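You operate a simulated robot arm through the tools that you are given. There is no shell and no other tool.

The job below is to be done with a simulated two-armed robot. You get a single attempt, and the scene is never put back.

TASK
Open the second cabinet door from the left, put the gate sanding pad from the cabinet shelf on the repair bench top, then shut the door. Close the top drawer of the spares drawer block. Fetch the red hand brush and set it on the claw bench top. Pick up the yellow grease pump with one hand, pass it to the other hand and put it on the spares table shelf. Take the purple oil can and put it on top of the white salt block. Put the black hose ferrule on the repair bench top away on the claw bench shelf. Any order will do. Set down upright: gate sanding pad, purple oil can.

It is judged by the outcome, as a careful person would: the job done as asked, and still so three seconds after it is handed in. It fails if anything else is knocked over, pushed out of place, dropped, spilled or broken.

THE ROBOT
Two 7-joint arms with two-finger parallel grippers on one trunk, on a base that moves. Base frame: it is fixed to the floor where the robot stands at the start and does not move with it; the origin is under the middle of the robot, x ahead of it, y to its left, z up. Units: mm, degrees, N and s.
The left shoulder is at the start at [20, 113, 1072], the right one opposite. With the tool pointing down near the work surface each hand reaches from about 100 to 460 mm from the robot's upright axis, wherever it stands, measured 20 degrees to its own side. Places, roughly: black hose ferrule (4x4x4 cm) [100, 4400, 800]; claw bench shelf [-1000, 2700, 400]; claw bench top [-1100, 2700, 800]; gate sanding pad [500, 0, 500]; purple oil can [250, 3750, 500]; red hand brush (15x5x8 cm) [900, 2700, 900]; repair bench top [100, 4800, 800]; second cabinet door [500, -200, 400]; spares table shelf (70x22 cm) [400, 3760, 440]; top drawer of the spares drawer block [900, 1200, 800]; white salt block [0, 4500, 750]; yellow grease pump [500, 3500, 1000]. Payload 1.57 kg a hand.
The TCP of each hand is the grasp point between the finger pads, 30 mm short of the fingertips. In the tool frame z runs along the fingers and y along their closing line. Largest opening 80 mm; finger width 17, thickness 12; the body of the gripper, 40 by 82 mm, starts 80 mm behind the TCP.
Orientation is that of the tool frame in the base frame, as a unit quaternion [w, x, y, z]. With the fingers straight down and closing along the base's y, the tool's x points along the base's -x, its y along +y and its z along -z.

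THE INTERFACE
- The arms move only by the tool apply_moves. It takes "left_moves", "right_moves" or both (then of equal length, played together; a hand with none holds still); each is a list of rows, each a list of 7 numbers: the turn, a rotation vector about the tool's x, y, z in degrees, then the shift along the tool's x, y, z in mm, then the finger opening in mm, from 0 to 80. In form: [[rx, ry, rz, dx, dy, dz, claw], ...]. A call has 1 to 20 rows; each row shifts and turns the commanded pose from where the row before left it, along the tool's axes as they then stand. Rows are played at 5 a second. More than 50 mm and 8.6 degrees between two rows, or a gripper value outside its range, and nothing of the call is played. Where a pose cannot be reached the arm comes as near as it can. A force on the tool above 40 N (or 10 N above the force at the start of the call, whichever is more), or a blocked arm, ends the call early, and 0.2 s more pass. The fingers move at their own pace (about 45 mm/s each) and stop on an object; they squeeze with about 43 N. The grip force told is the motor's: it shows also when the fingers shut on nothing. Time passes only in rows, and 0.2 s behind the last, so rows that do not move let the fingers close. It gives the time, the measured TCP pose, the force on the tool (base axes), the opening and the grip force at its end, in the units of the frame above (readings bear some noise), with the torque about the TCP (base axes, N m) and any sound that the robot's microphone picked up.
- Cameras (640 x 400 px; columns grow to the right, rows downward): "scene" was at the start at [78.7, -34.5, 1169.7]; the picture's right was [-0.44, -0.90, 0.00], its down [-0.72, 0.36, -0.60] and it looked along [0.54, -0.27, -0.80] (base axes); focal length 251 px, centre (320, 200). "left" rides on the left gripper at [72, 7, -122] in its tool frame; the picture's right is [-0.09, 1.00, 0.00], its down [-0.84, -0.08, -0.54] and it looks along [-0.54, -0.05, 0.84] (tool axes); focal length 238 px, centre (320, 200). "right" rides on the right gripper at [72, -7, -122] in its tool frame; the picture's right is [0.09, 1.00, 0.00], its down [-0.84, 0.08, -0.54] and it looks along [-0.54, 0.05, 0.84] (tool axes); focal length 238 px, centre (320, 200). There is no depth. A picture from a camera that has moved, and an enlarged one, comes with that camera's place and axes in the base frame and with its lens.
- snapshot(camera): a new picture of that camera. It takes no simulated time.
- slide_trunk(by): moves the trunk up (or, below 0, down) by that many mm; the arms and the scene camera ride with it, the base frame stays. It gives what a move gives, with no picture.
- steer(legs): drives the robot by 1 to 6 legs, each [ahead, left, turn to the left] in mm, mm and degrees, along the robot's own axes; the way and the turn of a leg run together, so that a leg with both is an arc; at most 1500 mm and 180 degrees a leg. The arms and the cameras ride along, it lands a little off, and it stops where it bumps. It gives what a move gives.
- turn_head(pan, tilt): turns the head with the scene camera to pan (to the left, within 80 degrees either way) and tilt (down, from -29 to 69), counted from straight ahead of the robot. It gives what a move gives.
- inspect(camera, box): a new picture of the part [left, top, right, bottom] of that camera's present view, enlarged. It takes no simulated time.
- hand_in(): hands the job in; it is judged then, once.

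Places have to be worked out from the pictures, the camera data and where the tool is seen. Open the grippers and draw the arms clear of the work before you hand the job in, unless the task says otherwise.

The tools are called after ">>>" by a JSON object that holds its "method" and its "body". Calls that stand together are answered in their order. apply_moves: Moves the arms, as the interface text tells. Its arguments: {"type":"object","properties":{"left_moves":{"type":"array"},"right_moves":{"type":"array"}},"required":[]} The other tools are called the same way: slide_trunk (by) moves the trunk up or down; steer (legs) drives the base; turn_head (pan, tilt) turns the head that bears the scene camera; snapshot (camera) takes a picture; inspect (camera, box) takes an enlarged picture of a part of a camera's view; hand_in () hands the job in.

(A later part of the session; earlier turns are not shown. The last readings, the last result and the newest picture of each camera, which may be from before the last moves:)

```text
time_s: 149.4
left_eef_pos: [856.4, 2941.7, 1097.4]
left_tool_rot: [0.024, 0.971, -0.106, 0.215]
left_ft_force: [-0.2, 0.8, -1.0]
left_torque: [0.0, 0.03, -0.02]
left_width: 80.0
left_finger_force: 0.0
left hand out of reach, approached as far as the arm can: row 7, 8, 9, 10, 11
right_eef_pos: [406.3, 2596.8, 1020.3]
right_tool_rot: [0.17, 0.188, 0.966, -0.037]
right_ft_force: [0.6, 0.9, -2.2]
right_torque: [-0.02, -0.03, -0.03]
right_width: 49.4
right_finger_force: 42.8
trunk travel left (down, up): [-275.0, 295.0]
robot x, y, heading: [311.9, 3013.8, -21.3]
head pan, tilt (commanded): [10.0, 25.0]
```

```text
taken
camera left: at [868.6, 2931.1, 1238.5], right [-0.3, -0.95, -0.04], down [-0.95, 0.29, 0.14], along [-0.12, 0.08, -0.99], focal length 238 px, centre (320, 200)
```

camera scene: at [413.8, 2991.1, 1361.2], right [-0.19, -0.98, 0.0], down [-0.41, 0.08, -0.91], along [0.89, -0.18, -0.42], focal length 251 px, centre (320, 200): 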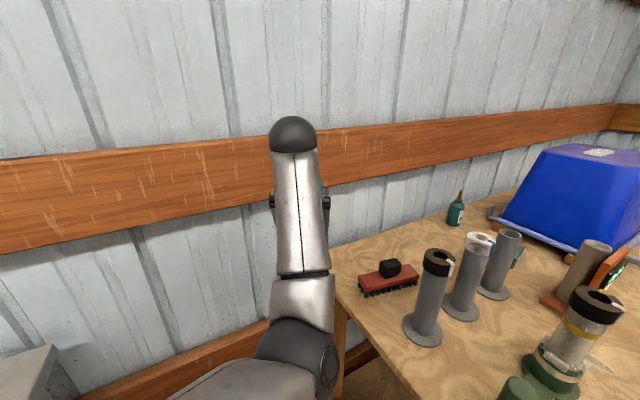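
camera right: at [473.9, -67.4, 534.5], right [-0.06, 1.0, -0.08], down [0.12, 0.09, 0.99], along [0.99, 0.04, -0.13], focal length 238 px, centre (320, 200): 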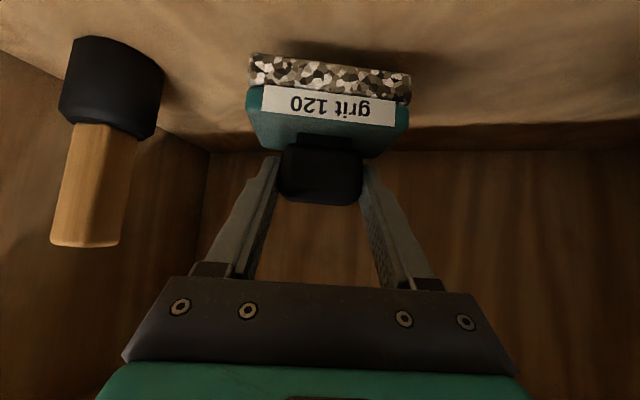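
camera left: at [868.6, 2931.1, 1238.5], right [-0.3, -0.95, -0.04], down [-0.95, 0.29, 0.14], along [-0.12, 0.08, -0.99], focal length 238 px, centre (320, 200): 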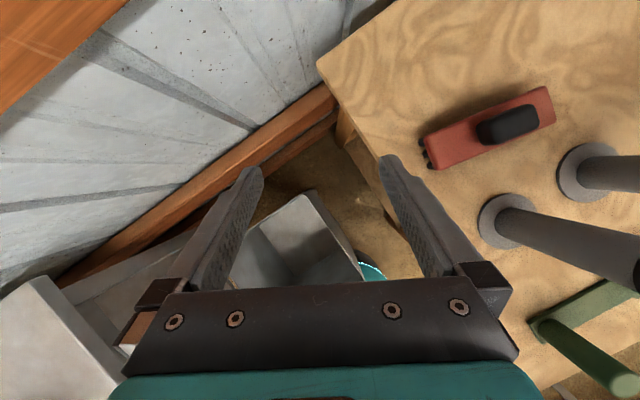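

The hand reached the rolled orientation, though shifted left; the camera now gives a clean top-down view with the knob at about [857, 2731]. I try moving right in this orientation to see if it is reachable.

>>> {"method": "apply_moves", "body": {"left_moves": [[0, 0, 0, 0, 40, 0, 80], [0, 0, 0, 0, 40, 0, 80], [0, 0, 0, 0, 40, 0, 80], [0, 0, 0, 0, 40, 0, 80], [0, 0, 0, 0, 0, 0, 80]]}}

>>> {"method": "snapshot", "body": {"camera": "scene"}}

```text
time_s: 150.6
left_eef_pos: [857.9, 2940.6, 1101.8]
left_tool_rot: [0.023, 0.971, -0.106, 0.214]
left_ft_force: [0.5, 0.2, 0.0]
left_torque: [-0.05, 0.01, 0.0]
left_width: 80.0
left_finger_force: 0.0
left hand out of reach, approached as far as the arm can: row 1, 2, 3, 4
right_eef_pos: [406.7, 2596.1, 1018.8]
right_tool_rot: [0.17, 0.189, 0.966, -0.038]
right_ft_force: [-0.4, 0.4, -0.3]
right_torque: [0.02, 0.01, 0.04]
right_width: 49.4
right_finger_force: 43.0
trunk travel left (down, up): [-275.0, 295.0]
robot x, y, heading: [309.4, 3015.3, -21.3]
head pan, tilt (commanded): [10.0, 25.0]
```

```text
taken
camera scene: at [413.8, 2991.1, 1361.2], right [-0.19, -0.98, 0.0], down [-0.41, 0.08, -0.91], along [0.89, -0.18, -0.42], focal length 251 px, centre (320, 200)
```

scene: 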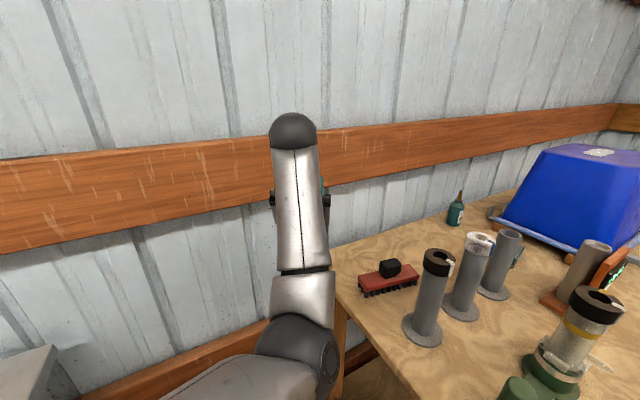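

It is blocked there in that roll, so I roll back and try the opposite quarter-turn (camera to the left, away from all tubes).

>>> {"method": "apply_moves", "body": {"left_moves": [[0, 0, 8.5, 0, 0, 0, 80], [0, 0, 8.5, 0, 0, 0, 80], [0, 0, 8.5, 0, 0, 0, 80], [0, 0, 8.5, 0, 0, 0, 80], [0, 0, 8.5, 0, 0, 0, 80], [0, 0, 8.5, 0, 0, 0, 80], [0, 0, 8.5, 0, 0, 0, 80], [0, 0, 8.5, 0, 0, 0, 80], [0, 0, 8.5, 0, 0, 0, 80], [0, 0, 8.5, 0, 0, 0, 80], [0, 0, 8.5, 0, 0, 0, 80], [0, 0, 8.5, 0, 0, 0, 80], [0, 0, 8.5, 0, 0, 0, 80], [0, 0, 8.5, 0, 0, 0, 80], [0, 0, 8.5, 0, 0, 0, 80], [0, 0, 8.5, 0, 0, 0, 80], [0, 0, 8.5, 0, 0, 0, 80], [0, 0, 8.5, 0, 0, 0, 80], [0, 0, 8.5, 0, 0, 0, 80], [0, 0, 8.5, 0, 0, 0, 80]]}}

>>> {"method": "apply_moves", "body": {"left_moves": [[0, 0, 8.5, 0, 0, 0, 80], [0, 0, 8.5, 0, 0, 0, 80], [0, 0, 8.5, 0, 0, 0, 80], [0, 0, 8.5, 0, 0, 0, 80], [0, 0, 8.5, 0, 0, 0, 80], [0, 0, 8.5, 0, 0, 0, 80], [0, 0, 8.5, 0, 0, 0, 80], [0, 0, 8.5, 0, 0, 0, 80], [0, 0, 8.5, 0, 0, 0, 80], [0, 0, 8.5, 0, 0, 0, 80], [0, 0, 8.5, 0, 0, 0, 80], [0, 0, 0, 0, 0, 0, 80]]}}

>>> {"method": "snapshot", "body": {"camera": "scene"}}

>>> {"method": "snapshot", "body": {"camera": "left"}}

```text
time_s: 154.8
left_eef_pos: [858.2, 2939.9, 1101.9]
left_tool_rot: [0.212, 0.021, 0.976, -0.042]
left_ft_force: [0.5, 0.6, -0.1]
left_torque: [-0.02, 0.0, 0.02]
left_width: 79.8
left_finger_force: 0.1
right_eef_pos: [406.4, 2595.7, 1019.0]
right_tool_rot: [0.17, 0.189, 0.966, -0.038]
right_ft_force: [0.2, -0.7, -1.1]
right_torque: [-0.03, 0.01, 0.01]
right_width: 49.3
right_finger_force: 43.3
trunk travel left (down, up): [-275.0, 295.0]
robot x, y, heading: [313.1, 3012.3, -21.2]
head pan, tilt (commanded): [10.0, 25.0]
```

```text
time_s: 157.4
left_eef_pos: [856.8, 2940.6, 1101.1]
left_tool_rot: [0.175, 0.726, 0.653, 0.126]
left_ft_force: [-1.3, -0.2, -0.7]
left_torque: [0.01, 0.0, -0.02]
left_width: 80.0
left_finger_force: 0.1
right_eef_pos: [406.4, 2596.7, 1020.3]
right_tool_rot: [0.169, 0.189, 0.967, -0.037]
right_ft_force: [-0.4, 0.2, -1.3]
right_torque: [-0.02, -0.01, -0.01]
right_width: 49.5
right_finger_force: 43.1
trunk travel left (down, up): [-275.0, 295.0]
robot x, y, heading: [311.0, 3012.7, -21.4]
head pan, tilt (commanded): [10.0, 25.0]
```

```text
taken
camera scene: at [413.8, 2991.1, 1361.2], right [-0.19, -0.98, 0.0], down [-0.41, 0.08, -0.91], along [0.89, -0.18, -0.42], focal length 251 px, centre (320, 200)
```

scene: 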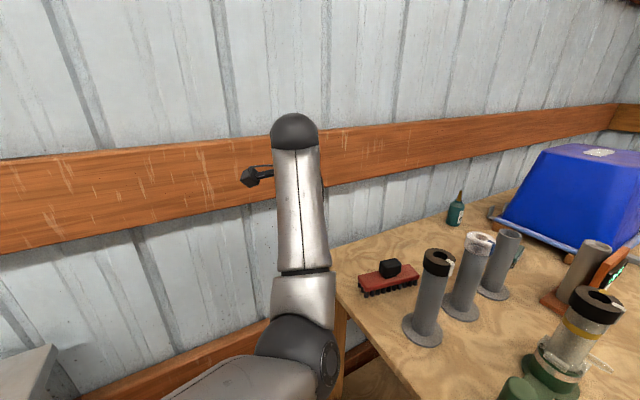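

```text
taken
camera left: at [821.9, 3020.3, 1211.4], right [0.89, -0.18, 0.42], down [-0.39, -0.78, 0.5], along [0.24, -0.61, -0.76], focal length 238 px, centre (320, 200)
```

left: 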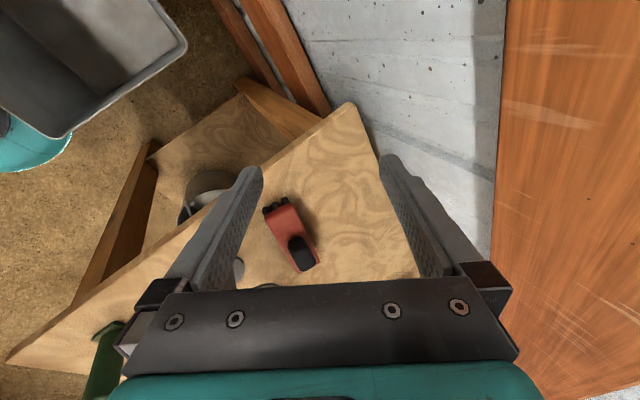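

Rolled freely, camera now to the left. I next level the finger-closing axis and lean the hand over from the left, still out over the gap, to see if that orientation holds.

>>> {"method": "apply_moves", "body": {"left_moves": [[8.2, 0, 0, 0, 0, 0, 80], [8.2, 0, 0, 0, 0, 0, 80], [8.2, 0, 0, 0, 0, 0, 80], [0, -8.3, 0, 0, 0, 0, 80], [0, -8.3, 0, 0, 0, 0, 80], [0, -8.3, 0, 0, 0, 0, 80], [0, 0, -5, 0, 0, 0, 80], [0, 0, -5, 0, 0, 0, 80], [0, 0, 0, 0, 0, 0, 80]]}}

>>> {"method": "snapshot", "body": {"camera": "scene"}}

```text
time_s: 159.4
left_eef_pos: [869.6, 2937.1, 1096.7]
left_tool_rot: [0.144, 0.665, 0.707, -0.191]
left_ft_force: [-0.6, 0.1, 0.2]
left_torque: [-0.01, -0.01, -0.04]
left_width: 80.2
left_finger_force: 0.0
left hand out of reach, approached as far as the arm can: row 1
right_eef_pos: [406.1, 2595.3, 1019.5]
right_tool_rot: [0.169, 0.189, 0.967, -0.038]
right_ft_force: [0.5, 1.2, -0.6]
right_torque: [-0.02, -0.04, 0.02]
right_width: 49.4
right_finger_force: 43.7
trunk travel left (down, up): [-275.0, 295.0]
robot x, y, heading: [308.8, 3018.0, -21.5]
head pan, tilt (commanded): [10.0, 25.0]
```

```text
taken
camera scene: at [413.8, 2991.1, 1361.2], right [-0.19, -0.98, 0.0], down [-0.41, 0.08, -0.91], along [0.89, -0.18, -0.42], focal length 251 px, centre (320, 200)
```

scene: 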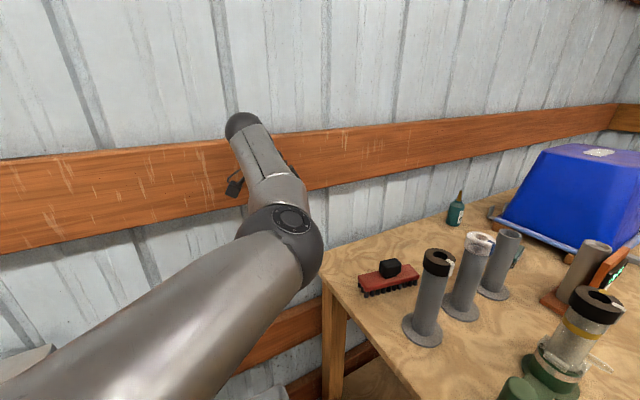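

This orientation works (leaning 28° from the left, closing axis along x). I now slide it right toward the brush at this height in steps.

>>> {"method": "apply_moves", "body": {"left_moves": [[0, 0, 0, -35, -4, 18.5, 80], [0, 0, 0, -35, -4, 18.5, 80], [0, 0, 0, -35, -4, 18.5, 80], [0, 0, 0, -35, -4, 18.5, 80], [0, 0, 0, 0, 0, 0, 80]]}}

>>> {"method": "snapshot", "body": {"camera": "left"}}

>>> {"method": "snapshot", "body": {"camera": "scene"}}

```text
time_s: 160.6
left_eef_pos: [855.8, 2777.8, 1097.8]
left_tool_rot: [0.145, 0.664, 0.708, -0.19]
left_ft_force: [-0.8, -0.5, 1.0]
left_torque: [0.02, -0.02, 0.01]
left_width: 80.1
left_finger_force: 0.0
left hand out of reach, approached as far as the arm can: row 4
right_eef_pos: [407.1, 2596.0, 1019.7]
right_tool_rot: [0.17, 0.188, 0.967, -0.037]
right_ft_force: [-1.1, -0.9, -0.2]
right_torque: [-0.01, 0.03, 0.01]
right_width: 49.2
right_finger_force: 43.0
trunk travel left (down, up): [-275.0, 295.0]
robot x, y, heading: [311.8, 3010.7, -21.3]
head pan, tilt (commanded): [10.0, 25.0]
```

```text
taken
camera left: at [863.9, 2896.7, 1172.2], right [1.0, -0.04, -0.04], down [0.01, -0.49, 0.87], along [-0.05, -0.87, -0.49], focal length 238 px, centre (320, 200)
```

left: 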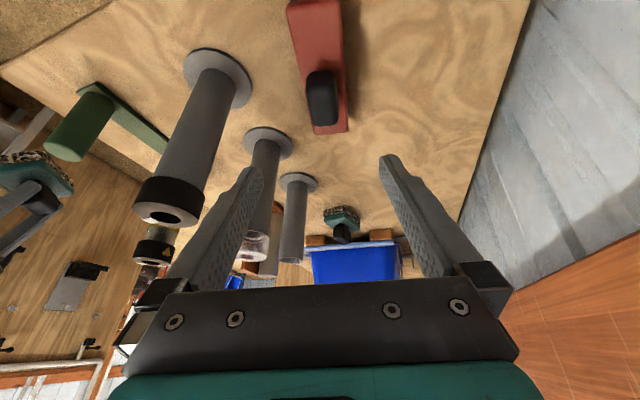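

```text
taken
camera scene: at [414.0, 2991.3, 1361.2], right [-0.19, -0.98, 0.0], down [-0.41, 0.08, -0.91], along [0.89, -0.18, -0.42], focal length 251 px, centre (320, 200)
```

scene: 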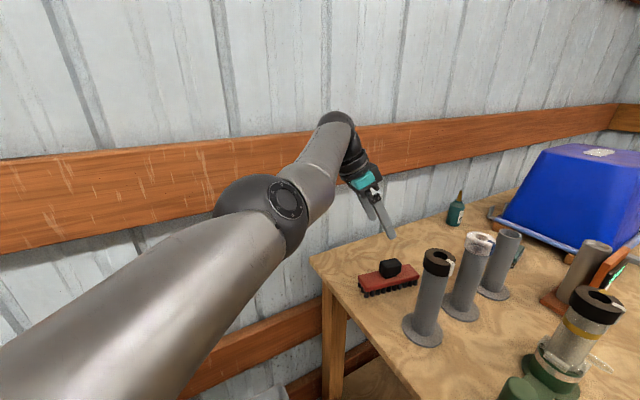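

The camera now looks straight along the brush with the knob centred between the fingers ([852, 2731]). I descend toward it in steps, stopping a bit above.

>>> {"method": "apply_moves", "body": {"left_moves": [[0, 0, 0, 6, 0, 32, 80], [0, 0, 0, 6, 0, 32, 80], [0, 0, 0, 6, 0, 32, 80], [0, 0, 0, 0, 0, 0, 80]]}}

>>> {"method": "snapshot", "body": {"camera": "left"}}

>>> {"method": "snapshot", "body": {"camera": "scene"}}

```text
time_s: 161.6
left_eef_pos: [842.3, 2755.1, 1006.1]
left_tool_rot: [0.143, 0.666, 0.707, -0.191]
left_ft_force: [-0.7, 0.0, -0.4]
left_torque: [-0.01, -0.02, -0.02]
left_width: 80.1
left_finger_force: 0.1
left hand out of reach, approached as far as the arm can: row 2, 3
right_eef_pos: [406.2, 2595.1, 1019.8]
right_tool_rot: [0.169, 0.189, 0.967, -0.037]
right_ft_force: [0.3, 0.0, -1.6]
right_torque: [0.01, -0.02, 0.01]
right_width: 49.2
right_finger_force: 42.7
trunk travel left (down, up): [-275.0, 295.0]
robot x, y, heading: [313.0, 3014.6, -21.1]
head pan, tilt (commanded): [10.0, 25.0]
```

```text
taken
camera left: at [851.9, 2874.2, 1080.7], right [1.0, -0.04, -0.04], down [0.01, -0.5, 0.87], along [-0.05, -0.87, -0.49], focal length 238 px, centre (320, 200)
```

left: 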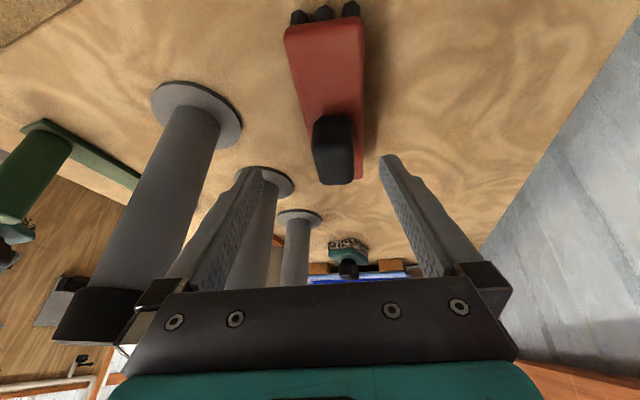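

```text
taken
camera scene: at [413.9, 2991.2, 1361.3], right [-0.19, -0.98, 0.0], down [-0.41, 0.08, -0.91], along [0.89, -0.18, -0.42], focal length 251 px, centre (320, 200)
```

scene: 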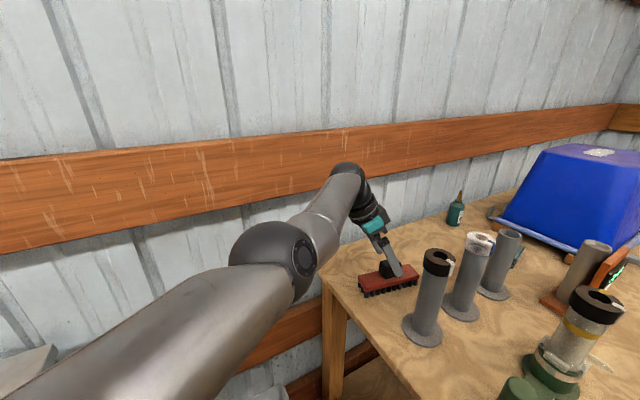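

The knob is at [852, 2733] and the TCP about 10 short in x at the reach limit. I lower the trunk 34 mm to come down onto it, then nudge the arm right and forward.

>>> {"method": "slide_trunk", "body": {"by": -34}}

>>> {"method": "apply_moves", "body": {"left_moves": [[0, 0, 0, -13, 8, 6, 80], [0, 0, 0, 0, 0, 0, 80]]}}

>>> {"method": "snapshot", "body": {"camera": "left"}}

>>> {"method": "inspect", "body": {"camera": "scene", "box": [300, 140, 500, 340]}}

```text
time_s: 162.4
left_eef_pos: [843.4, 2755.2, 971.4]
left_tool_rot: [0.144, 0.666, 0.707, -0.191]
left_ft_force: [1.0, 0.3, -0.3]
left_torque: [-0.01, -0.02, 0.01]
left_width: 80.3
left_finger_force: 0.0
right_eef_pos: [406.9, 2595.0, 985.4]
right_tool_rot: [0.169, 0.188, 0.967, -0.038]
right_ft_force: [-0.3, 0.1, -2.4]
right_torque: [-0.04, 0.02, -0.02]
right_width: 49.5
right_finger_force: 42.8
trunk travel left (down, up): [-241.0, 329.0]
robot x, y, heading: [311.4, 3014.6, -21.1]
head pan, tilt (commanded): [10.0, 25.0]
```

```text
time_s: 163.0
left_eef_pos: [841.7, 2749.7, 974.5]
left_tool_rot: [0.144, 0.665, 0.708, -0.191]
left_ft_force: [-0.8, 0.1, 0.3]
left_torque: [-0.02, 0.01, 0.01]
left_width: 80.0
left_finger_force: 0.0
left hand out of reach, approached as far as the arm can: row 1
right_eef_pos: [406.2, 2595.2, 986.0]
right_tool_rot: [0.17, 0.188, 0.967, -0.037]
right_ft_force: [-0.5, -0.2, -1.6]
right_torque: [0.0, -0.08, -0.03]
right_width: 49.4
right_finger_force: 43.2
trunk travel left (down, up): [-241.0, 329.0]
robot x, y, heading: [311.3, 3015.9, -21.1]
head pan, tilt (commanded): [10.0, 25.0]
```

```text
taken
camera left: at [849.6, 2868.7, 1048.4], right [1.0, -0.04, -0.04], down [0.01, -0.49, 0.87], along [-0.05, -0.87, -0.49], focal length 238 px, centre (320, 200)
```

left: 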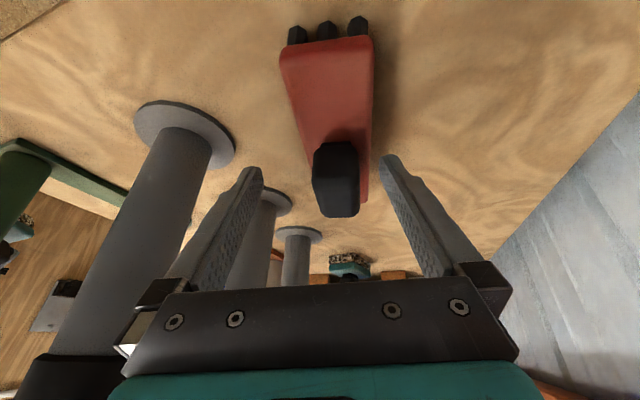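

```text
2.00 times, centred on (400, 240) of scene
camera zoom: at [413.9, 2991.1, 1327.2], right [-0.19, -0.98, 0.0], down [-0.41, 0.08, -0.91], along [0.89, -0.18, -0.42], focal length 501 px, centre (160, 120)
```

zoom: 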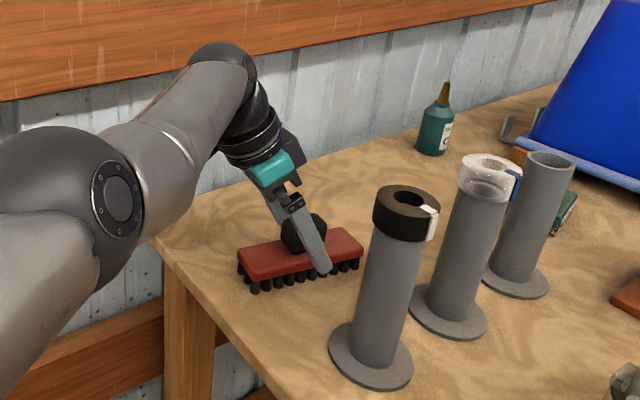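

The knob sits between the fingers, about 10 mm toward the far one. I close on it.

>>> {"method": "apply_moves", "body": {"left_moves": [[0, 0, 0, 0, 0, 0, 55], [0, 0, 0, 0, 0, 0, 40], [0, 0, 0, 0, 0, 0, 20], [0, 0, 0, 0, 0, 0, 15], [0, 0, 0, 0, 0, 0, 15], [0, 0, 0, 0, 0, 0, 15]]}}

>>> {"method": "snapshot", "body": {"camera": "left"}}

```text
time_s: 164.4
left_eef_pos: [840.4, 2749.4, 972.8]
left_tool_rot: [0.145, 0.665, 0.707, -0.191]
left_ft_force: [-0.7, 1.2, 3.0]
left_torque: [0.11, -0.14, 0.09]
left_width: 30.8
left_finger_force: 31.2
right_eef_pos: [406.5, 2595.9, 984.7]
right_tool_rot: [0.17, 0.189, 0.966, -0.039]
right_ft_force: [0.5, 0.5, -1.2]
right_torque: [0.01, -0.01, -0.02]
right_width: 49.5
right_finger_force: 43.3
trunk travel left (down, up): [-241.0, 329.0]
robot x, y, heading: [314.2, 3018.7, -21.3]
head pan, tilt (commanded): [10.0, 25.0]
```

```text
taken
camera left: at [849.7, 2869.1, 1049.1], right [1.0, -0.04, -0.03], down [0.01, -0.49, 0.87], along [-0.05, -0.87, -0.49], focal length 238 px, centre (320, 200)
```

left: 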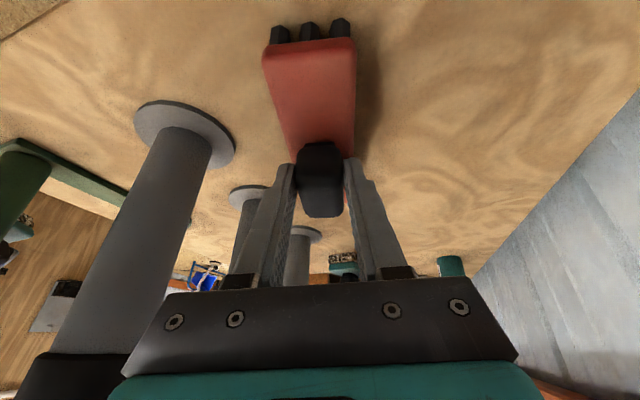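

Gripped at 31 mm. I lift with the trunk by 140 mm so the brush clears the tubes' height on the way out.

>>> {"method": "slide_trunk", "body": {"by": 60}}

>>> {"method": "snapshot", "body": {"camera": "left"}}

```text
time_s: 165.4
left_eef_pos: [842.2, 2751.0, 1032.7]
left_tool_rot: [0.143, 0.665, 0.708, -0.19]
left_ft_force: [-0.2, 0.8, -1.2]
left_torque: [0.01, 0.01, 0.0]
left_width: 29.2
left_finger_force: 39.3
right_eef_pos: [406.5, 2594.7, 1046.2]
right_tool_rot: [0.17, 0.188, 0.967, -0.037]
right_ft_force: [0.0, 0.4, -2.5]
right_torque: [0.01, -0.01, -0.01]
right_width: 49.5
right_finger_force: 43.7
trunk travel left (down, up): [-301.0, 269.0]
robot x, y, heading: [313.7, 3013.4, -21.2]
head pan, tilt (commanded): [10.0, 25.0]
```

```text
taken
camera left: at [849.7, 2868.6, 1108.3], right [1.0, -0.04, -0.04], down [0.01, -0.5, 0.87], along [-0.05, -0.87, -0.49], focal length 238 px, centre (320, 200)
```

left: 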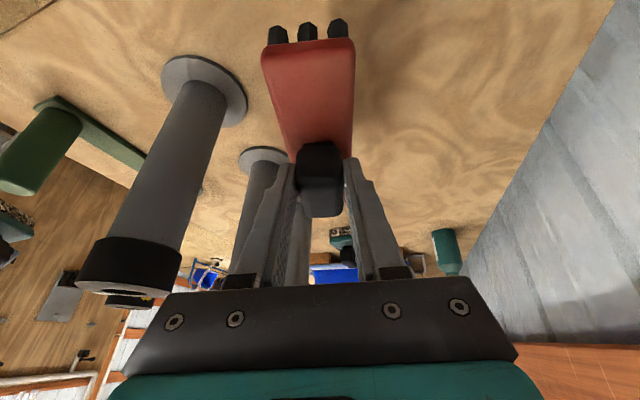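

The brush is up and held straight. I raise another 180 mm so it clears the tube tops, then reverse away from the bench.

>>> {"method": "slide_trunk", "body": {"by": 180}}

>>> {"method": "steer", "body": {"legs": [[-150, 30, 0], [-300, 0, 0]]}}

>>> {"method": "snapshot", "body": {"camera": "scene"}}

```text
time_s: 167.4
left_eef_pos: [842.6, 2748.8, 1212.3]
left_tool_rot: [0.144, 0.664, 0.708, -0.191]
left_ft_force: [0.2, -0.2, -2.2]
left_torque: [0.05, -0.01, -0.02]
left_width: 29.5
left_finger_force: 38.6
right_eef_pos: [406.5, 2595.4, 1223.9]
right_tool_rot: [0.169, 0.189, 0.967, -0.037]
right_ft_force: [0.3, -0.4, -1.0]
right_torque: [-0.04, -0.01, -0.03]
right_width: 49.4
right_finger_force: 42.8
trunk travel left (down, up): [-481.0, 89.0]
robot x, y, heading: [313.8, 3018.9, -21.0]
head pan, tilt (commanded): [10.0, 25.0]
```

```text
time_s: 170.4
left_eef_pos: [433.0, 2941.3, 1213.3]
left_tool_rot: [0.145, 0.663, 0.709, -0.19]
left_ft_force: [0.0, 0.2, -2.6]
left_torque: [0.02, -0.04, 0.01]
left_width: 29.4
left_finger_force: 38.8
right_eef_pos: [-0.3, 2785.7, 1225.6]
right_tool_rot: [0.169, 0.186, 0.967, -0.037]
right_ft_force: [-0.3, -0.3, -1.1]
right_torque: [0.0, -0.06, 0.0]
right_width: 49.3
right_finger_force: 42.8
trunk travel left (down, up): [-481.0, 89.0]
robot x, y, heading: [-94.7, 3205.0, -20.6]
head pan, tilt (commanded): [10.0, 25.0]
```

```text
taken
camera scene: at [5.0, 3181.5, 1567.3], right [-0.19, -0.98, 0.0], down [-0.41, 0.08, -0.91], along [0.89, -0.17, -0.42], focal length 251 px, centre (320, 200)
```

scene: 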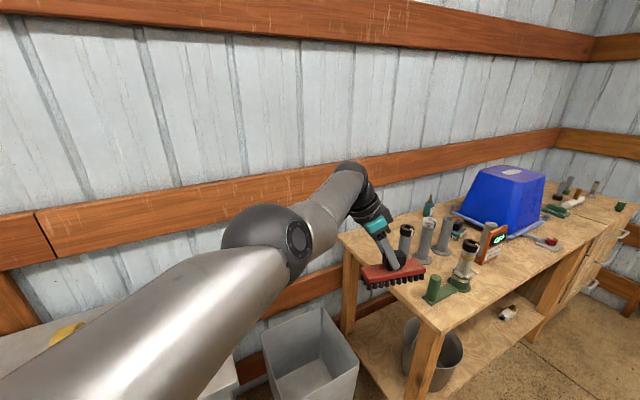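

The brush is clear and all tubes, the bin and bench look undisturbed. I draw the left hand in and yaw it back to a natural, level-holding posture before turning round.

>>> {"method": "apply_moves", "body": {"left_moves": [[0, 0, 0, 33.8, -20.9, -15.6, 15], [0, 0, 0, 33.8, -20.9, -15.6, 15], [0, 0, 0, 33.8, -20.9, -15.6, 15], [0, 0, 0, 33.8, -20.9, -15.6, 15], [0, 0, 0, 33.8, -20.9, -15.6, 15], [-3.9, -0.67, -7.5, 0, 0, 0, 15], [-3.9, -0.67, -7.5, 0, 0, 0, 15], [-3.9, -0.67, -7.5, 0, 0, 0, 15], [-3.9, -0.67, -7.5, 0, 0, 0, 15], [-3.9, -0.67, -7.5, 0, 0, 0, 15], [-3.9, -0.67, -7.5, 0, 0, 0, 15], [-3.9, -0.67, -7.5, 0, 0, 0, 15], [-3.9, -0.67, -7.5, 0, 0, 0, 15], [0, 0, 0, 0, 0, 0, 15]]}}

>>> {"method": "snapshot", "body": {"camera": "scene"}}

```text
time_s: 173.4
left_eef_pos: [523.4, 2987.8, 1200.4]
left_tool_rot: [0.226, 0.155, 0.959, -0.076]
left_ft_force: [0.6, 0.0, -1.4]
left_torque: [0.01, 0.01, -0.03]
left_width: 29.7
left_finger_force: 39.3
left hand out of reach, approached as far as the arm can: row 1, 2, 3, 4, 5, 6, 7, 8, 9, 10, 11
right_eef_pos: [0.2, 2786.7, 1225.6]
right_tool_rot: [0.17, 0.187, 0.967, -0.037]
right_ft_force: [0.4, -0.9, -0.9]
right_torque: [-0.01, -0.03, -0.02]
right_width: 49.0
right_finger_force: 42.5
trunk travel left (down, up): [-481.0, 89.0]
robot x, y, heading: [-100.2, 3201.4, -20.8]
head pan, tilt (commanded): [10.0, 25.0]
```

```text
taken
camera scene: at [5.8, 3181.5, 1567.2], right [-0.19, -0.98, 0.0], down [-0.42, 0.08, -0.91], along [0.89, -0.17, -0.42], focal length 251 px, centre (320, 200)
```

scene: 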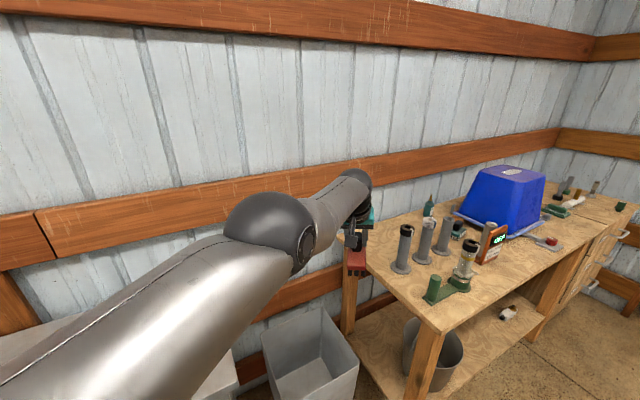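

Now in a natural posture. I pull the hand straight back toward me.

>>> {"method": "apply_moves", "body": {"left_moves": [[0, 0, 0, 37, 4, -18, 15], [0, 0, 0, 37, 4, -18, 15], [0, 0, 0, 37, 4, -18, 15], [0, 0, 0, 37, 4, -18, 15], [0, 0, 0, 37, 4, -18, 15], [0, 0, 0, 37, 4, -18, 15], [0, 0, 0, 0, 0, 0, 15]]}}

>>> {"method": "snapshot", "body": {"camera": "scene"}}

>>> {"method": "snapshot", "body": {"camera": "left"}}

```text
time_s: 175.1
left_eef_pos: [489.6, 2949.0, 1177.7]
left_tool_rot: [0.228, 0.155, 0.958, -0.076]
left_ft_force: [-0.4, 0.3, -1.6]
left_torque: [-0.02, 0.05, 0.02]
left_width: 29.5
left_finger_force: 39.0
left hand out of reach, approached as far as the arm can: row 1, 2, 3, 4, 5, 6
right_eef_pos: [0.5, 2786.8, 1225.4]
right_tool_rot: [0.17, 0.186, 0.967, -0.036]
right_ft_force: [0.1, 0.7, -1.2]
right_torque: [-0.02, -0.03, -0.01]
right_width: 49.6
right_finger_force: 42.7
trunk travel left (down, up): [-481.0, 89.0]
robot x, y, heading: [-95.4, 3202.7, -21.1]
head pan, tilt (commanded): [10.0, 25.0]
```

```text
taken
camera scene: at [5.8, 3181.5, 1567.2], right [-0.19, -0.98, 0.0], down [-0.42, 0.08, -0.91], along [0.89, -0.17, -0.42], focal length 251 px, centre (320, 200)
```

scene: 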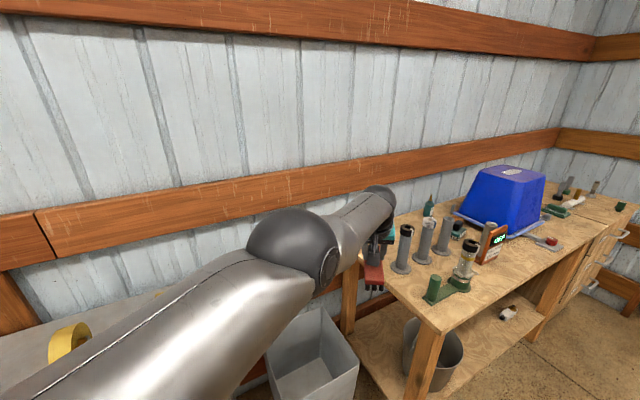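

```text
taken
camera left: at [381.9, 3000.3, 1251.8], right [0.41, 0.91, -0.03], down [0.46, -0.18, 0.87], along [0.79, -0.37, -0.49], focal length 238 px, centre (320, 200)
```

left: 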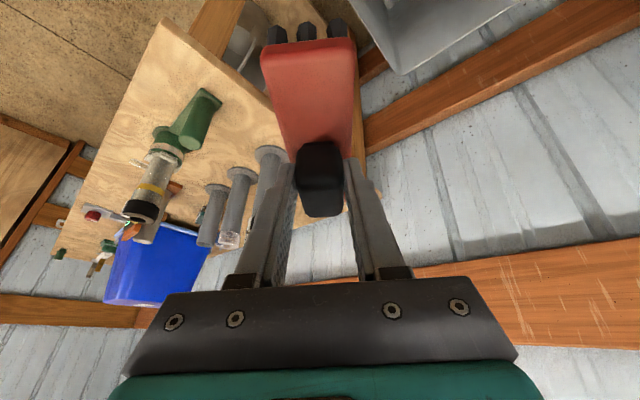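

The arm is caught in a nearly straight posture. I try moving the hand left and up a little to free the elbow, as worked for the other arm.

>>> {"method": "apply_moves", "body": {"left_moves": [[0, 0, 0, 10, 30, -20, 15], [0, 0, 0, 10, 30, -20, 15], [0, 0, 0, 10, 30, -20, 15], [0, 0, 0, 10, 30, -20, 15], [0, 0, 0, 0, 0, 0, 15]]}}

>>> {"method": "snapshot", "body": {"camera": "scene"}}

```text
time_s: 176.2
left_eef_pos: [552.0, 3029.3, 1214.1]
left_tool_rot: [0.226, 0.156, 0.959, -0.076]
left_ft_force: [-0.5, -0.9, -1.3]
left_torque: [0.06, -0.02, 0.01]
left_width: 29.5
left_finger_force: 39.2
left hand out of reach, approached as far as the arm can: row 1, 2, 3, 4
right_eef_pos: [0.4, 2785.4, 1225.0]
right_tool_rot: [0.17, 0.185, 0.967, -0.037]
right_ft_force: [-0.9, 0.9, -1.8]
right_torque: [0.03, -0.05, 0.02]
right_width: 49.5
right_finger_force: 42.7
trunk travel left (down, up): [-481.0, 89.0]
robot x, y, heading: [-99.3, 3198.4, -21.2]
head pan, tilt (commanded): [10.0, 25.0]
```

```text
taken
camera scene: at [5.3, 3180.7, 1567.2], right [-0.19, -0.98, 0.0], down [-0.41, 0.08, -0.91], along [0.89, -0.17, -0.42], focal length 251 px, centre (320, 200)
```

scene: 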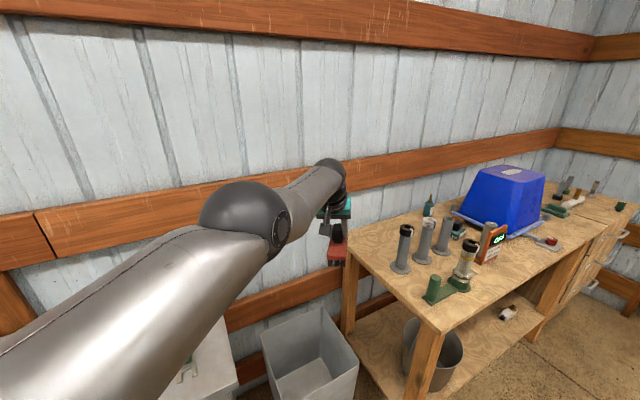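

I try raising the hand and bringing it inward, toward the posture that was comfortable earlier.

>>> {"method": "apply_moves", "body": {"left_moves": [[0, 0, 0, -13, -10, -40, 15], [0, 0, 0, -13, -10, -40, 15], [0, 0, 0, -13, -10, -40, 15], [0, 0, 0, 10, -10, -40, 15], [0, 0, 0, 30, 0, -30, 15], [0, 0, 0, 30, 0, -30, 15], [0, 0, 0, 0, 0, 0, 15]]}}

>>> {"method": "snapshot", "body": {"camera": "scene"}}

```text
time_s: 177.8
left_eef_pos: [493.4, 2994.9, 1421.5]
left_tool_rot: [0.226, 0.155, 0.959, -0.076]
left_ft_force: [0.7, -0.4, -1.5]
left_torque: [0.02, 0.05, 0.0]
left_width: 29.4
left_finger_force: 39.3
left hand out of reach, approached as far as the arm can: row 1, 4, 5, 6
right_eef_pos: [0.7, 2786.0, 1226.1]
right_tool_rot: [0.168, 0.187, 0.967, -0.036]
right_ft_force: [0.7, -0.5, -1.1]
right_torque: [0.0, -0.03, 0.01]
right_width: 49.6
right_finger_force: 42.9
trunk travel left (down, up): [-481.0, 89.0]
robot x, y, heading: [-97.3, 3203.4, -20.9]
head pan, tilt (commanded): [10.0, 25.0]
```

```text
taken
camera scene: at [6.2, 3181.5, 1567.2], right [-0.19, -0.98, 0.0], down [-0.42, 0.08, -0.91], along [0.89, -0.17, -0.42], focal length 251 px, centre (320, 200)
```

scene: 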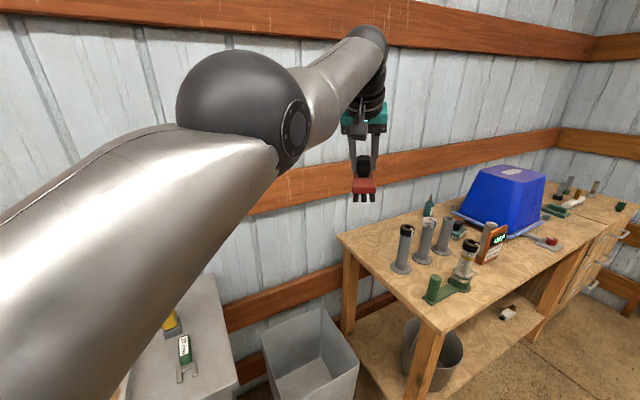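

The elbow is now inboard and high. I try bringing the hand to straight-down while pulling back, to coax the elbow outward.

>>> {"method": "apply_moves", "body": {"left_moves": [[0, 8, 0, 0, 10, 0, 15], [0, 8, 0, 0, 10, 0, 15], [0, 8, 0, 0, 10, 0, 15], [0, 0, 0, 40, 10, 0, 15], [0, 0, 0, 40, 10, 0, 15], [0, 0, 0, 40, 10, 0, 15], [0, 0, 0, 40, 10, 0, 15], [0, 0, 0, 0, 0, 0, 15]]}}

>>> {"method": "snapshot", "body": {"camera": "scene"}}

```text
time_s: 179.7
left_eef_pos: [441.7, 3082.3, 1426.0]
left_tool_rot: [0.022, 0.168, 0.985, -0.042]
left_ft_force: [0.1, 0.4, -0.6]
left_torque: [0.01, -0.03, 0.02]
left_width: 29.3
left_finger_force: 39.2
left hand out of reach, approached as far as the arm can: row 1, 2, 3, 4, 5, 6, 7
right_eef_pos: [-2.2, 2785.4, 1225.5]
right_tool_rot: [0.17, 0.186, 0.967, -0.037]
right_ft_force: [0.5, 0.2, -2.2]
right_torque: [0.01, -0.03, -0.03]
right_width: 49.5
right_finger_force: 43.2
trunk travel left (down, up): [-481.0, 89.0]
robot x, y, heading: [-96.6, 3203.4, -21.0]
head pan, tilt (commanded): [10.0, 25.0]
```

```text
taken
camera scene: at [5.5, 3181.3, 1567.2], right [-0.19, -0.98, 0.0], down [-0.42, 0.08, -0.91], along [0.89, -0.17, -0.42], focal length 251 px, centre (320, 200)
```

scene: 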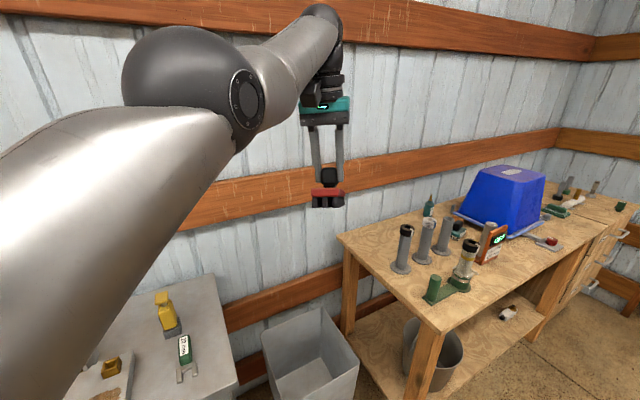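

It is slowly retracting with the hand now vertical. I continue left and back.

>>> {"method": "apply_moves", "body": {"left_moves": [[0, 0, 0, 20, 40, 0, 15], [0, 0, 0, 20, 40, 0, 15], [0, 0, 0, 20, 40, 0, 15], [0, 0, 0, 20, 40, 0, 15], [0, 0, 0, 40, 10, 10, 15], [0, 0, 0, 40, 0, 20, 15], [0, 0, 0, 40, 0, 20, 15], [0, 0, 0, 0, 0, 0, 15]]}}

>>> {"method": "snapshot", "body": {"camera": "scene"}}

```text
time_s: 181.4
left_eef_pos: [499.4, 3249.2, 1440.3]
left_tool_rot: [0.021, 0.168, 0.985, -0.042]
left_ft_force: [-0.1, 0.0, -1.5]
left_torque: [0.03, -0.05, -0.02]
left_width: 29.4
left_finger_force: 39.2
left hand out of reach, approached as far as the arm can: row 1, 2, 3, 4, 5, 6, 7
right_eef_pos: [0.1, 2785.7, 1224.8]
right_tool_rot: [0.17, 0.187, 0.967, -0.037]
right_ft_force: [-0.3, 0.0, -0.9]
right_torque: [0.02, -0.01, 0.05]
right_width: 49.4
right_finger_force: 43.0
trunk travel left (down, up): [-481.0, 89.0]
robot x, y, heading: [-96.3, 3201.6, -21.0]
head pan, tilt (commanded): [10.0, 25.0]
```

```text
taken
camera scene: at [5.6, 3181.2, 1567.2], right [-0.19, -0.98, 0.0], down [-0.42, 0.08, -0.91], along [0.89, -0.17, -0.42], focal length 251 px, centre (320, 200)
```

scene: 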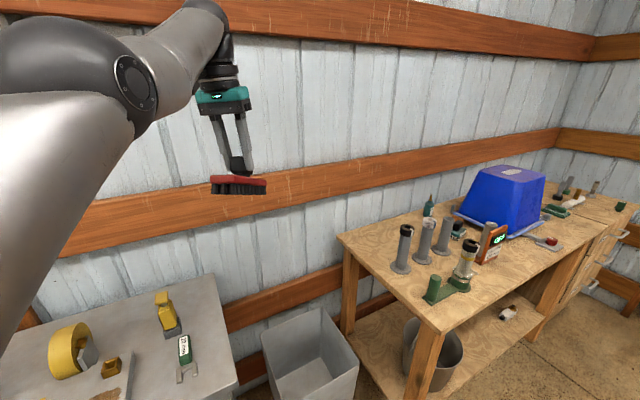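

The wrist limit is what is holding the arm out at this height: I need the hand lower relative to the shoulder. I first turn to face the claw bench across the aisle (everything in the sweep is much lower), then lower the hand in free space.

>>> {"method": "steer", "body": {"legs": [[0, 0, -142.3]]}}

>>> {"method": "apply_moves", "body": {"left_moves": [[0, 0, 0, 0, 0, 45, 15], [0, 0, 0, 0, 0, 45, 15], [0, 0, 0, 0, 0, 45, 15], [0, 0, 0, 0, 0, 45, 15], [0, 0, 0, 0, 0, 45, 15], [0, 0, 0, 0, 0, 45, 15], [0, 0, 0, 0, 0, 0, 15]]}}

>>> {"method": "turn_head", "body": {"pan": 0, "tilt": 35}}

>>> {"method": "snapshot", "body": {"camera": "scene"}}

```text
time_s: 187.7
left_eef_pos: [-536.7, 2801.2, 1441.1]
left_tool_rot: [-0.033, 0.985, 0.163, -0.035]
left_ft_force: [-0.4, 0.8, -2.6]
left_torque: [0.02, -0.03, 0.0]
left_width: 29.2
left_finger_force: 39.1
right_eef_pos: [-431.3, 3473.5, 1226.3]
right_tool_rot: [0.022, 0.975, 0.141, -0.172]
right_ft_force: [0.4, 0.0, -0.6]
right_torque: [-0.04, 0.04, -0.02]
right_width: 49.3
right_finger_force: 42.9
trunk travel left (down, up): [-481.0, 89.0]
robot x, y, heading: [-95.6, 3204.9, -162.6]
head pan, tilt (commanded): [10.0, 25.0]
```

```text
time_s: 189.3
left_eef_pos: [-589.4, 2802.0, 1180.5]
left_tool_rot: [-0.033, 0.985, 0.164, -0.035]
left_ft_force: [0.7, 0.1, -1.9]
left_torque: [0.0, 0.05, -0.03]
left_width: 29.4
left_finger_force: 39.1
left hand out of reach, approached as far as the arm can: row 1, 2, 3, 4
right_eef_pos: [-431.5, 3473.8, 1224.9]
right_tool_rot: [0.021, 0.975, 0.141, -0.172]
right_ft_force: [0.3, -0.5, -1.2]
right_torque: [0.01, 0.04, 0.01]
right_width: 49.5
right_finger_force: 42.7
trunk travel left (down, up): [-481.0, 89.0]
robot x, y, heading: [-96.4, 3200.7, -162.7]
head pan, tilt (commanded): [10.0, 25.0]
```

```text
time_s: 190.0
left_eef_pos: [-589.1, 2800.7, 1180.5]
left_tool_rot: [-0.033, 0.985, 0.163, -0.035]
left_ft_force: [-0.5, -0.1, -2.0]
left_torque: [-0.02, 0.0, -0.02]
left_width: 29.2
left_finger_force: 38.9
right_eef_pos: [-432.1, 3473.2, 1226.3]
right_tool_rot: [0.02, 0.975, 0.141, -0.173]
right_ft_force: [0.5, 0.2, -1.0]
right_torque: [-0.02, 0.01, 0.03]
right_width: 49.2
right_finger_force: 43.1
trunk travel left (down, up): [-481.0, 89.0]
robot x, y, heading: [-99.5, 3202.0, -162.8]
head pan, tilt (commanded): [0.0, 35.0]
```

```text
taken
camera scene: at [-188.3, 3173.2, 1551.5], right [-0.3, 0.95, 0.0], down [0.55, 0.17, -0.82], along [-0.78, -0.24, -0.57], focal length 251 px, centre (320, 200)
```

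scene: 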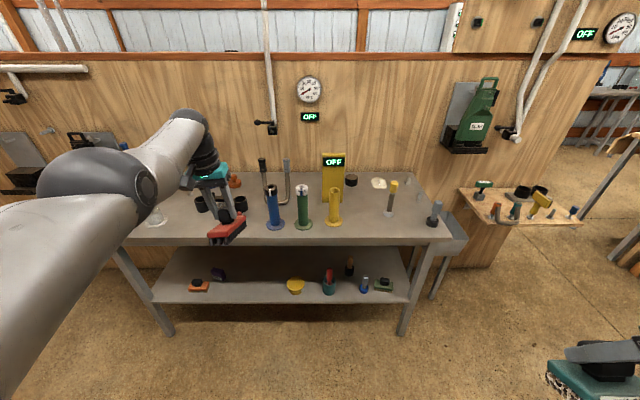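

The arm is free again. The claw bench top is at z≈812 with a clear spot near [-1067, 3100] between the yellow tube and a grey tool. I retract the brush hand, lower the trunk, and pitch the hand so the brush is level.

>>> {"method": "apply_moves", "body": {"left_moves": [[0, 0, 0, 32, -25, 10, 15], [0, 0, 0, 32, -25, 10, 15], [0, 0, 0, 32, -25, 10, 15], [0, 0, 0, 32, -25, 10, 15], [0, -8.4, 0, 0, 0, 0, 15], [0, -8.4, 0, 0, 0, 0, 15], [0, -8.4, 0, 0, 0, 0, 15], [0, 0, 0, 0, 0, 0, 15]]}}

>>> {"method": "slide_trunk", "body": {"by": -220}}

>>> {"method": "snapshot", "body": {"camera": "scene"}}

>>> {"method": "snapshot", "body": {"camera": "left"}}

```text
time_s: 191.8
left_eef_pos: [-691.8, 2882.4, 1109.4]
left_tool_rot: [0.004, 0.954, 0.165, -0.249]
left_ft_force: [0.0, -0.3, -1.5]
left_torque: [-0.02, -0.1, 0.01]
left_width: 28.9
left_finger_force: 39.4
left hand out of reach, approached as far as the arm can: row 1, 2, 3, 4, 5, 6, 7
right_eef_pos: [-432.6, 3473.2, 1226.1]
right_tool_rot: [0.02, 0.975, 0.14, -0.172]
right_ft_force: [0.2, -0.4, -0.9]
right_torque: [-0.05, 0.01, 0.0]
right_width: 49.3
right_finger_force: 42.9
trunk travel left (down, up): [-481.0, 89.0]
robot x, y, heading: [-91.5, 3203.4, -162.7]
head pan, tilt (commanded): [0.0, 35.0]
```

```text
time_s: 194.2
left_eef_pos: [-692.6, 2881.1, 889.5]
left_tool_rot: [0.003, 0.954, 0.168, -0.249]
left_ft_force: [0.0, 0.0, -2.0]
left_torque: [0.02, -0.05, -0.01]
left_width: 29.5
left_finger_force: 39.3
right_eef_pos: [-431.2, 3472.2, 1005.4]
right_tool_rot: [0.021, 0.975, 0.141, -0.172]
right_ft_force: [-0.9, 0.4, -2.0]
right_torque: [0.01, 0.02, -0.01]
right_width: 49.5
right_finger_force: 43.0
trunk travel left (down, up): [-261.0, 309.0]
robot x, y, heading: [-96.2, 3203.0, -162.7]
head pan, tilt (commanded): [0.0, 35.0]
```

```text
taken
camera scene: at [-188.3, 3173.3, 1331.5], right [-0.3, 0.95, 0.0], down [0.55, 0.17, -0.82], along [-0.78, -0.24, -0.57], focal length 251 px, centre (320, 200)
```

scene: 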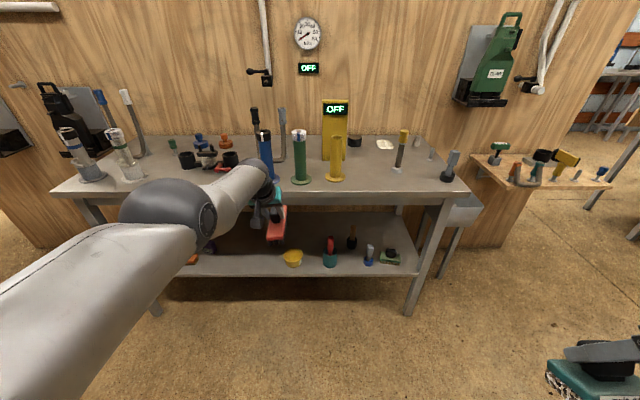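

```text
taken
camera left: at [-572.3, 2907.7, 962.2], right [0.24, -0.97, -0.03], down [-0.46, -0.14, 0.88], along [-0.86, -0.2, -0.48], focal length 238 px, centre (320, 200)
```

left: 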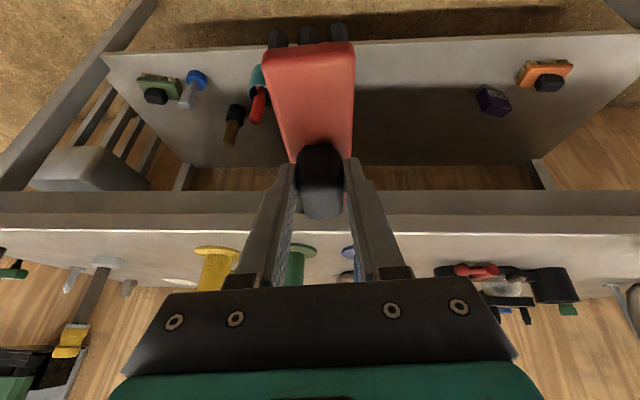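

The hand now holds the brush level at arm's length, so I can place it using base and trunk. I raise 60 mm, then drive to bring it over the free spot (about a = -125, i.e. [-1067, 3125]).

>>> {"method": "slide_trunk", "body": {"by": 60}}

>>> {"method": "steer", "body": {"legs": [[0, -335, -0.5], [230, 0, 0]]}}

>>> {"method": "snapshot", "body": {"camera": "scene"}}

>>> {"method": "snapshot", "body": {"camera": "left"}}

```text
time_s: 195.2
left_eef_pos: [-691.9, 2881.3, 948.7]
left_tool_rot: [0.004, 0.954, 0.167, -0.247]
left_ft_force: [0.4, 0.6, -2.5]
left_torque: [0.01, -0.01, -0.01]
left_width: 29.3
left_finger_force: 39.0
right_eef_pos: [-431.8, 3472.4, 1064.9]
right_tool_rot: [0.021, 0.975, 0.141, -0.172]
right_ft_force: [0.5, -0.2, -1.5]
right_torque: [-0.02, 0.03, 0.02]
right_width: 49.5
right_finger_force: 42.8
trunk travel left (down, up): [-321.0, 249.0]
robot x, y, heading: [-97.8, 3206.2, -162.6]
head pan, tilt (commanded): [0.0, 35.0]
```

```text
time_s: 198.6
left_eef_pos: [-1000.9, 3134.7, 948.5]
left_tool_rot: [0.004, 0.954, 0.166, -0.248]
left_ft_force: [-0.1, 0.1, -1.3]
left_torque: [0.0, -0.07, 0.04]
left_width: 29.4
left_finger_force: 39.6
right_eef_pos: [-740.4, 3726.8, 1064.8]
right_tool_rot: [0.02, 0.975, 0.139, -0.171]
right_ft_force: [0.0, -0.6, -2.3]
right_torque: [0.0, 0.03, 0.01]
right_width: 49.4
right_finger_force: 43.1
trunk travel left (down, up): [-321.0, 249.0]
robot x, y, heading: [-405.2, 3455.5, -163.1]
head pan, tilt (commanded): [0.0, 35.0]
```

```text
taken
camera scene: at [-497.5, 3426.5, 1391.4], right [-0.3, 0.96, 0.0], down [0.55, 0.17, -0.82], along [-0.78, -0.24, -0.57], focal length 251 px, centre (320, 200)
```

scene: 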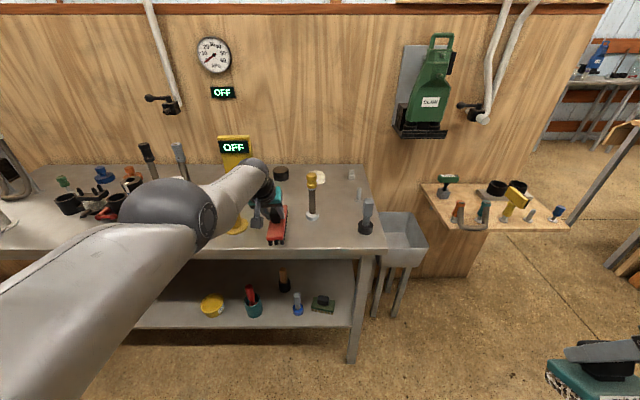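

```text
taken
camera left: at [-881.5, 3161.6, 1021.6], right [0.24, -0.97, -0.03], down [-0.46, -0.14, 0.88], along [-0.86, -0.2, -0.48], focal length 238 px, centre (320, 200)
```

left: 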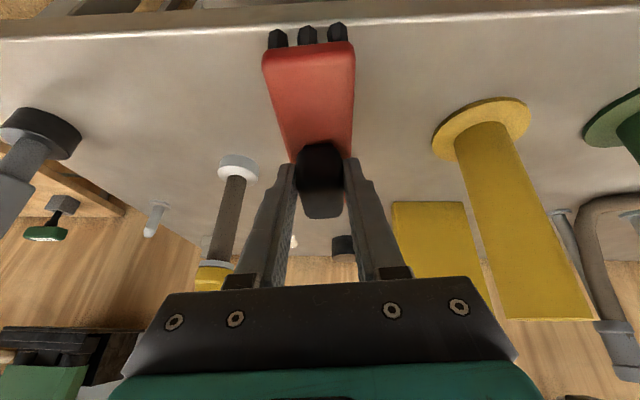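

TCP is over the front edge at the right spot between the yellow tube and the grey tool, with ~75 mm clearance each side. I advance 68 mm and lower 50 mm with the trunk.

>>> {"method": "steer", "body": {"legs": [[68, 0, 0]]}}

>>> {"method": "slide_trunk", "body": {"by": -50}}

>>> {"method": "snapshot", "body": {"camera": "left"}}

>>> {"method": "inspect", "body": {"camera": "scene", "box": [180, 130, 380, 270]}}

```text
time_s: 199.6
left_eef_pos: [-1066.2, 3115.0, 948.9]
left_tool_rot: [0.003, 0.954, 0.167, -0.248]
left_ft_force: [0.8, 0.6, -1.8]
left_torque: [-0.02, -0.06, 0.01]
left_width: 29.3
left_finger_force: 38.6
right_eef_pos: [-805.9, 3706.0, 1065.1]
right_tool_rot: [0.02, 0.975, 0.139, -0.171]
right_ft_force: [-0.2, -0.4, -2.2]
right_torque: [-0.02, -0.01, 0.03]
right_width: 49.5
right_finger_force: 42.8
trunk travel left (down, up): [-321.0, 249.0]
robot x, y, heading: [-469.9, 3440.4, -162.9]
head pan, tilt (commanded): [0.0, 35.0]
```

```text
time_s: 200.3
left_eef_pos: [-1075.7, 3111.8, 924.4]
left_tool_rot: [0.006, 0.951, 0.166, -0.263]
left_ft_force: [3.8, 2.7, 14.9]
left_torque: [0.15, -1.31, 0.1]
left_width: 29.5
left_finger_force: 39.6
right_eef_pos: [-805.1, 3707.0, 1023.2]
right_tool_rot: [0.019, 0.975, 0.139, -0.172]
right_ft_force: [0.1, -1.4, -1.6]
right_torque: [0.0, -0.06, 0.04]
right_width: 49.2
right_finger_force: 43.5
trunk travel left (down, up): [-280.0, 290.0]
robot x, y, heading: [-470.3, 3436.1, -162.7]
head pan, tilt (commanded): [0.0, 35.0]
stopped: the force on the tool passed its limit at 48 N (the readings are from after the stop); the commanded pose is now the measured one
```

```text
taken
camera left: at [-953.4, 3138.7, 993.5], right [0.24, -0.97, -0.03], down [-0.43, -0.13, 0.89], along [-0.87, -0.2, -0.45], focal length 238 px, centre (320, 200)
```

left: 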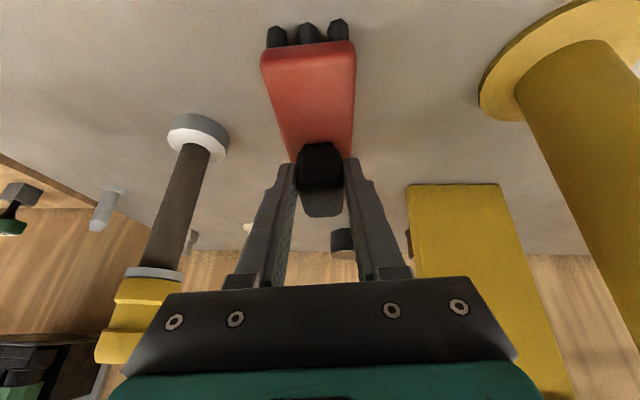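

```text
2.86 times, centred on (280, 200) of scene
camera zoom: at [-562.9, 3406.2, 1350.1], right [-0.3, 0.96, 0.0], down [0.55, 0.17, -0.82], along [-0.78, -0.24, -0.57], focal length 716 px, centre (434, 200)
```

zoom: 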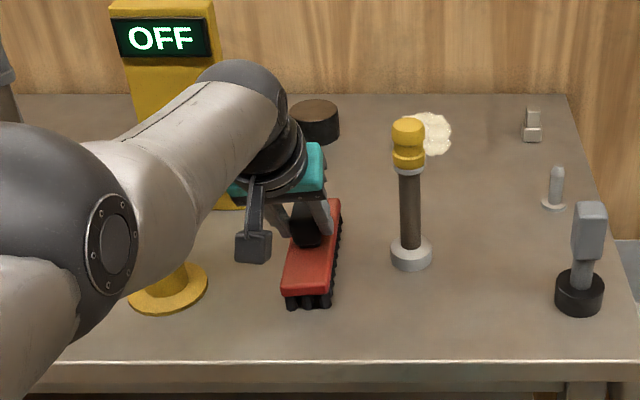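

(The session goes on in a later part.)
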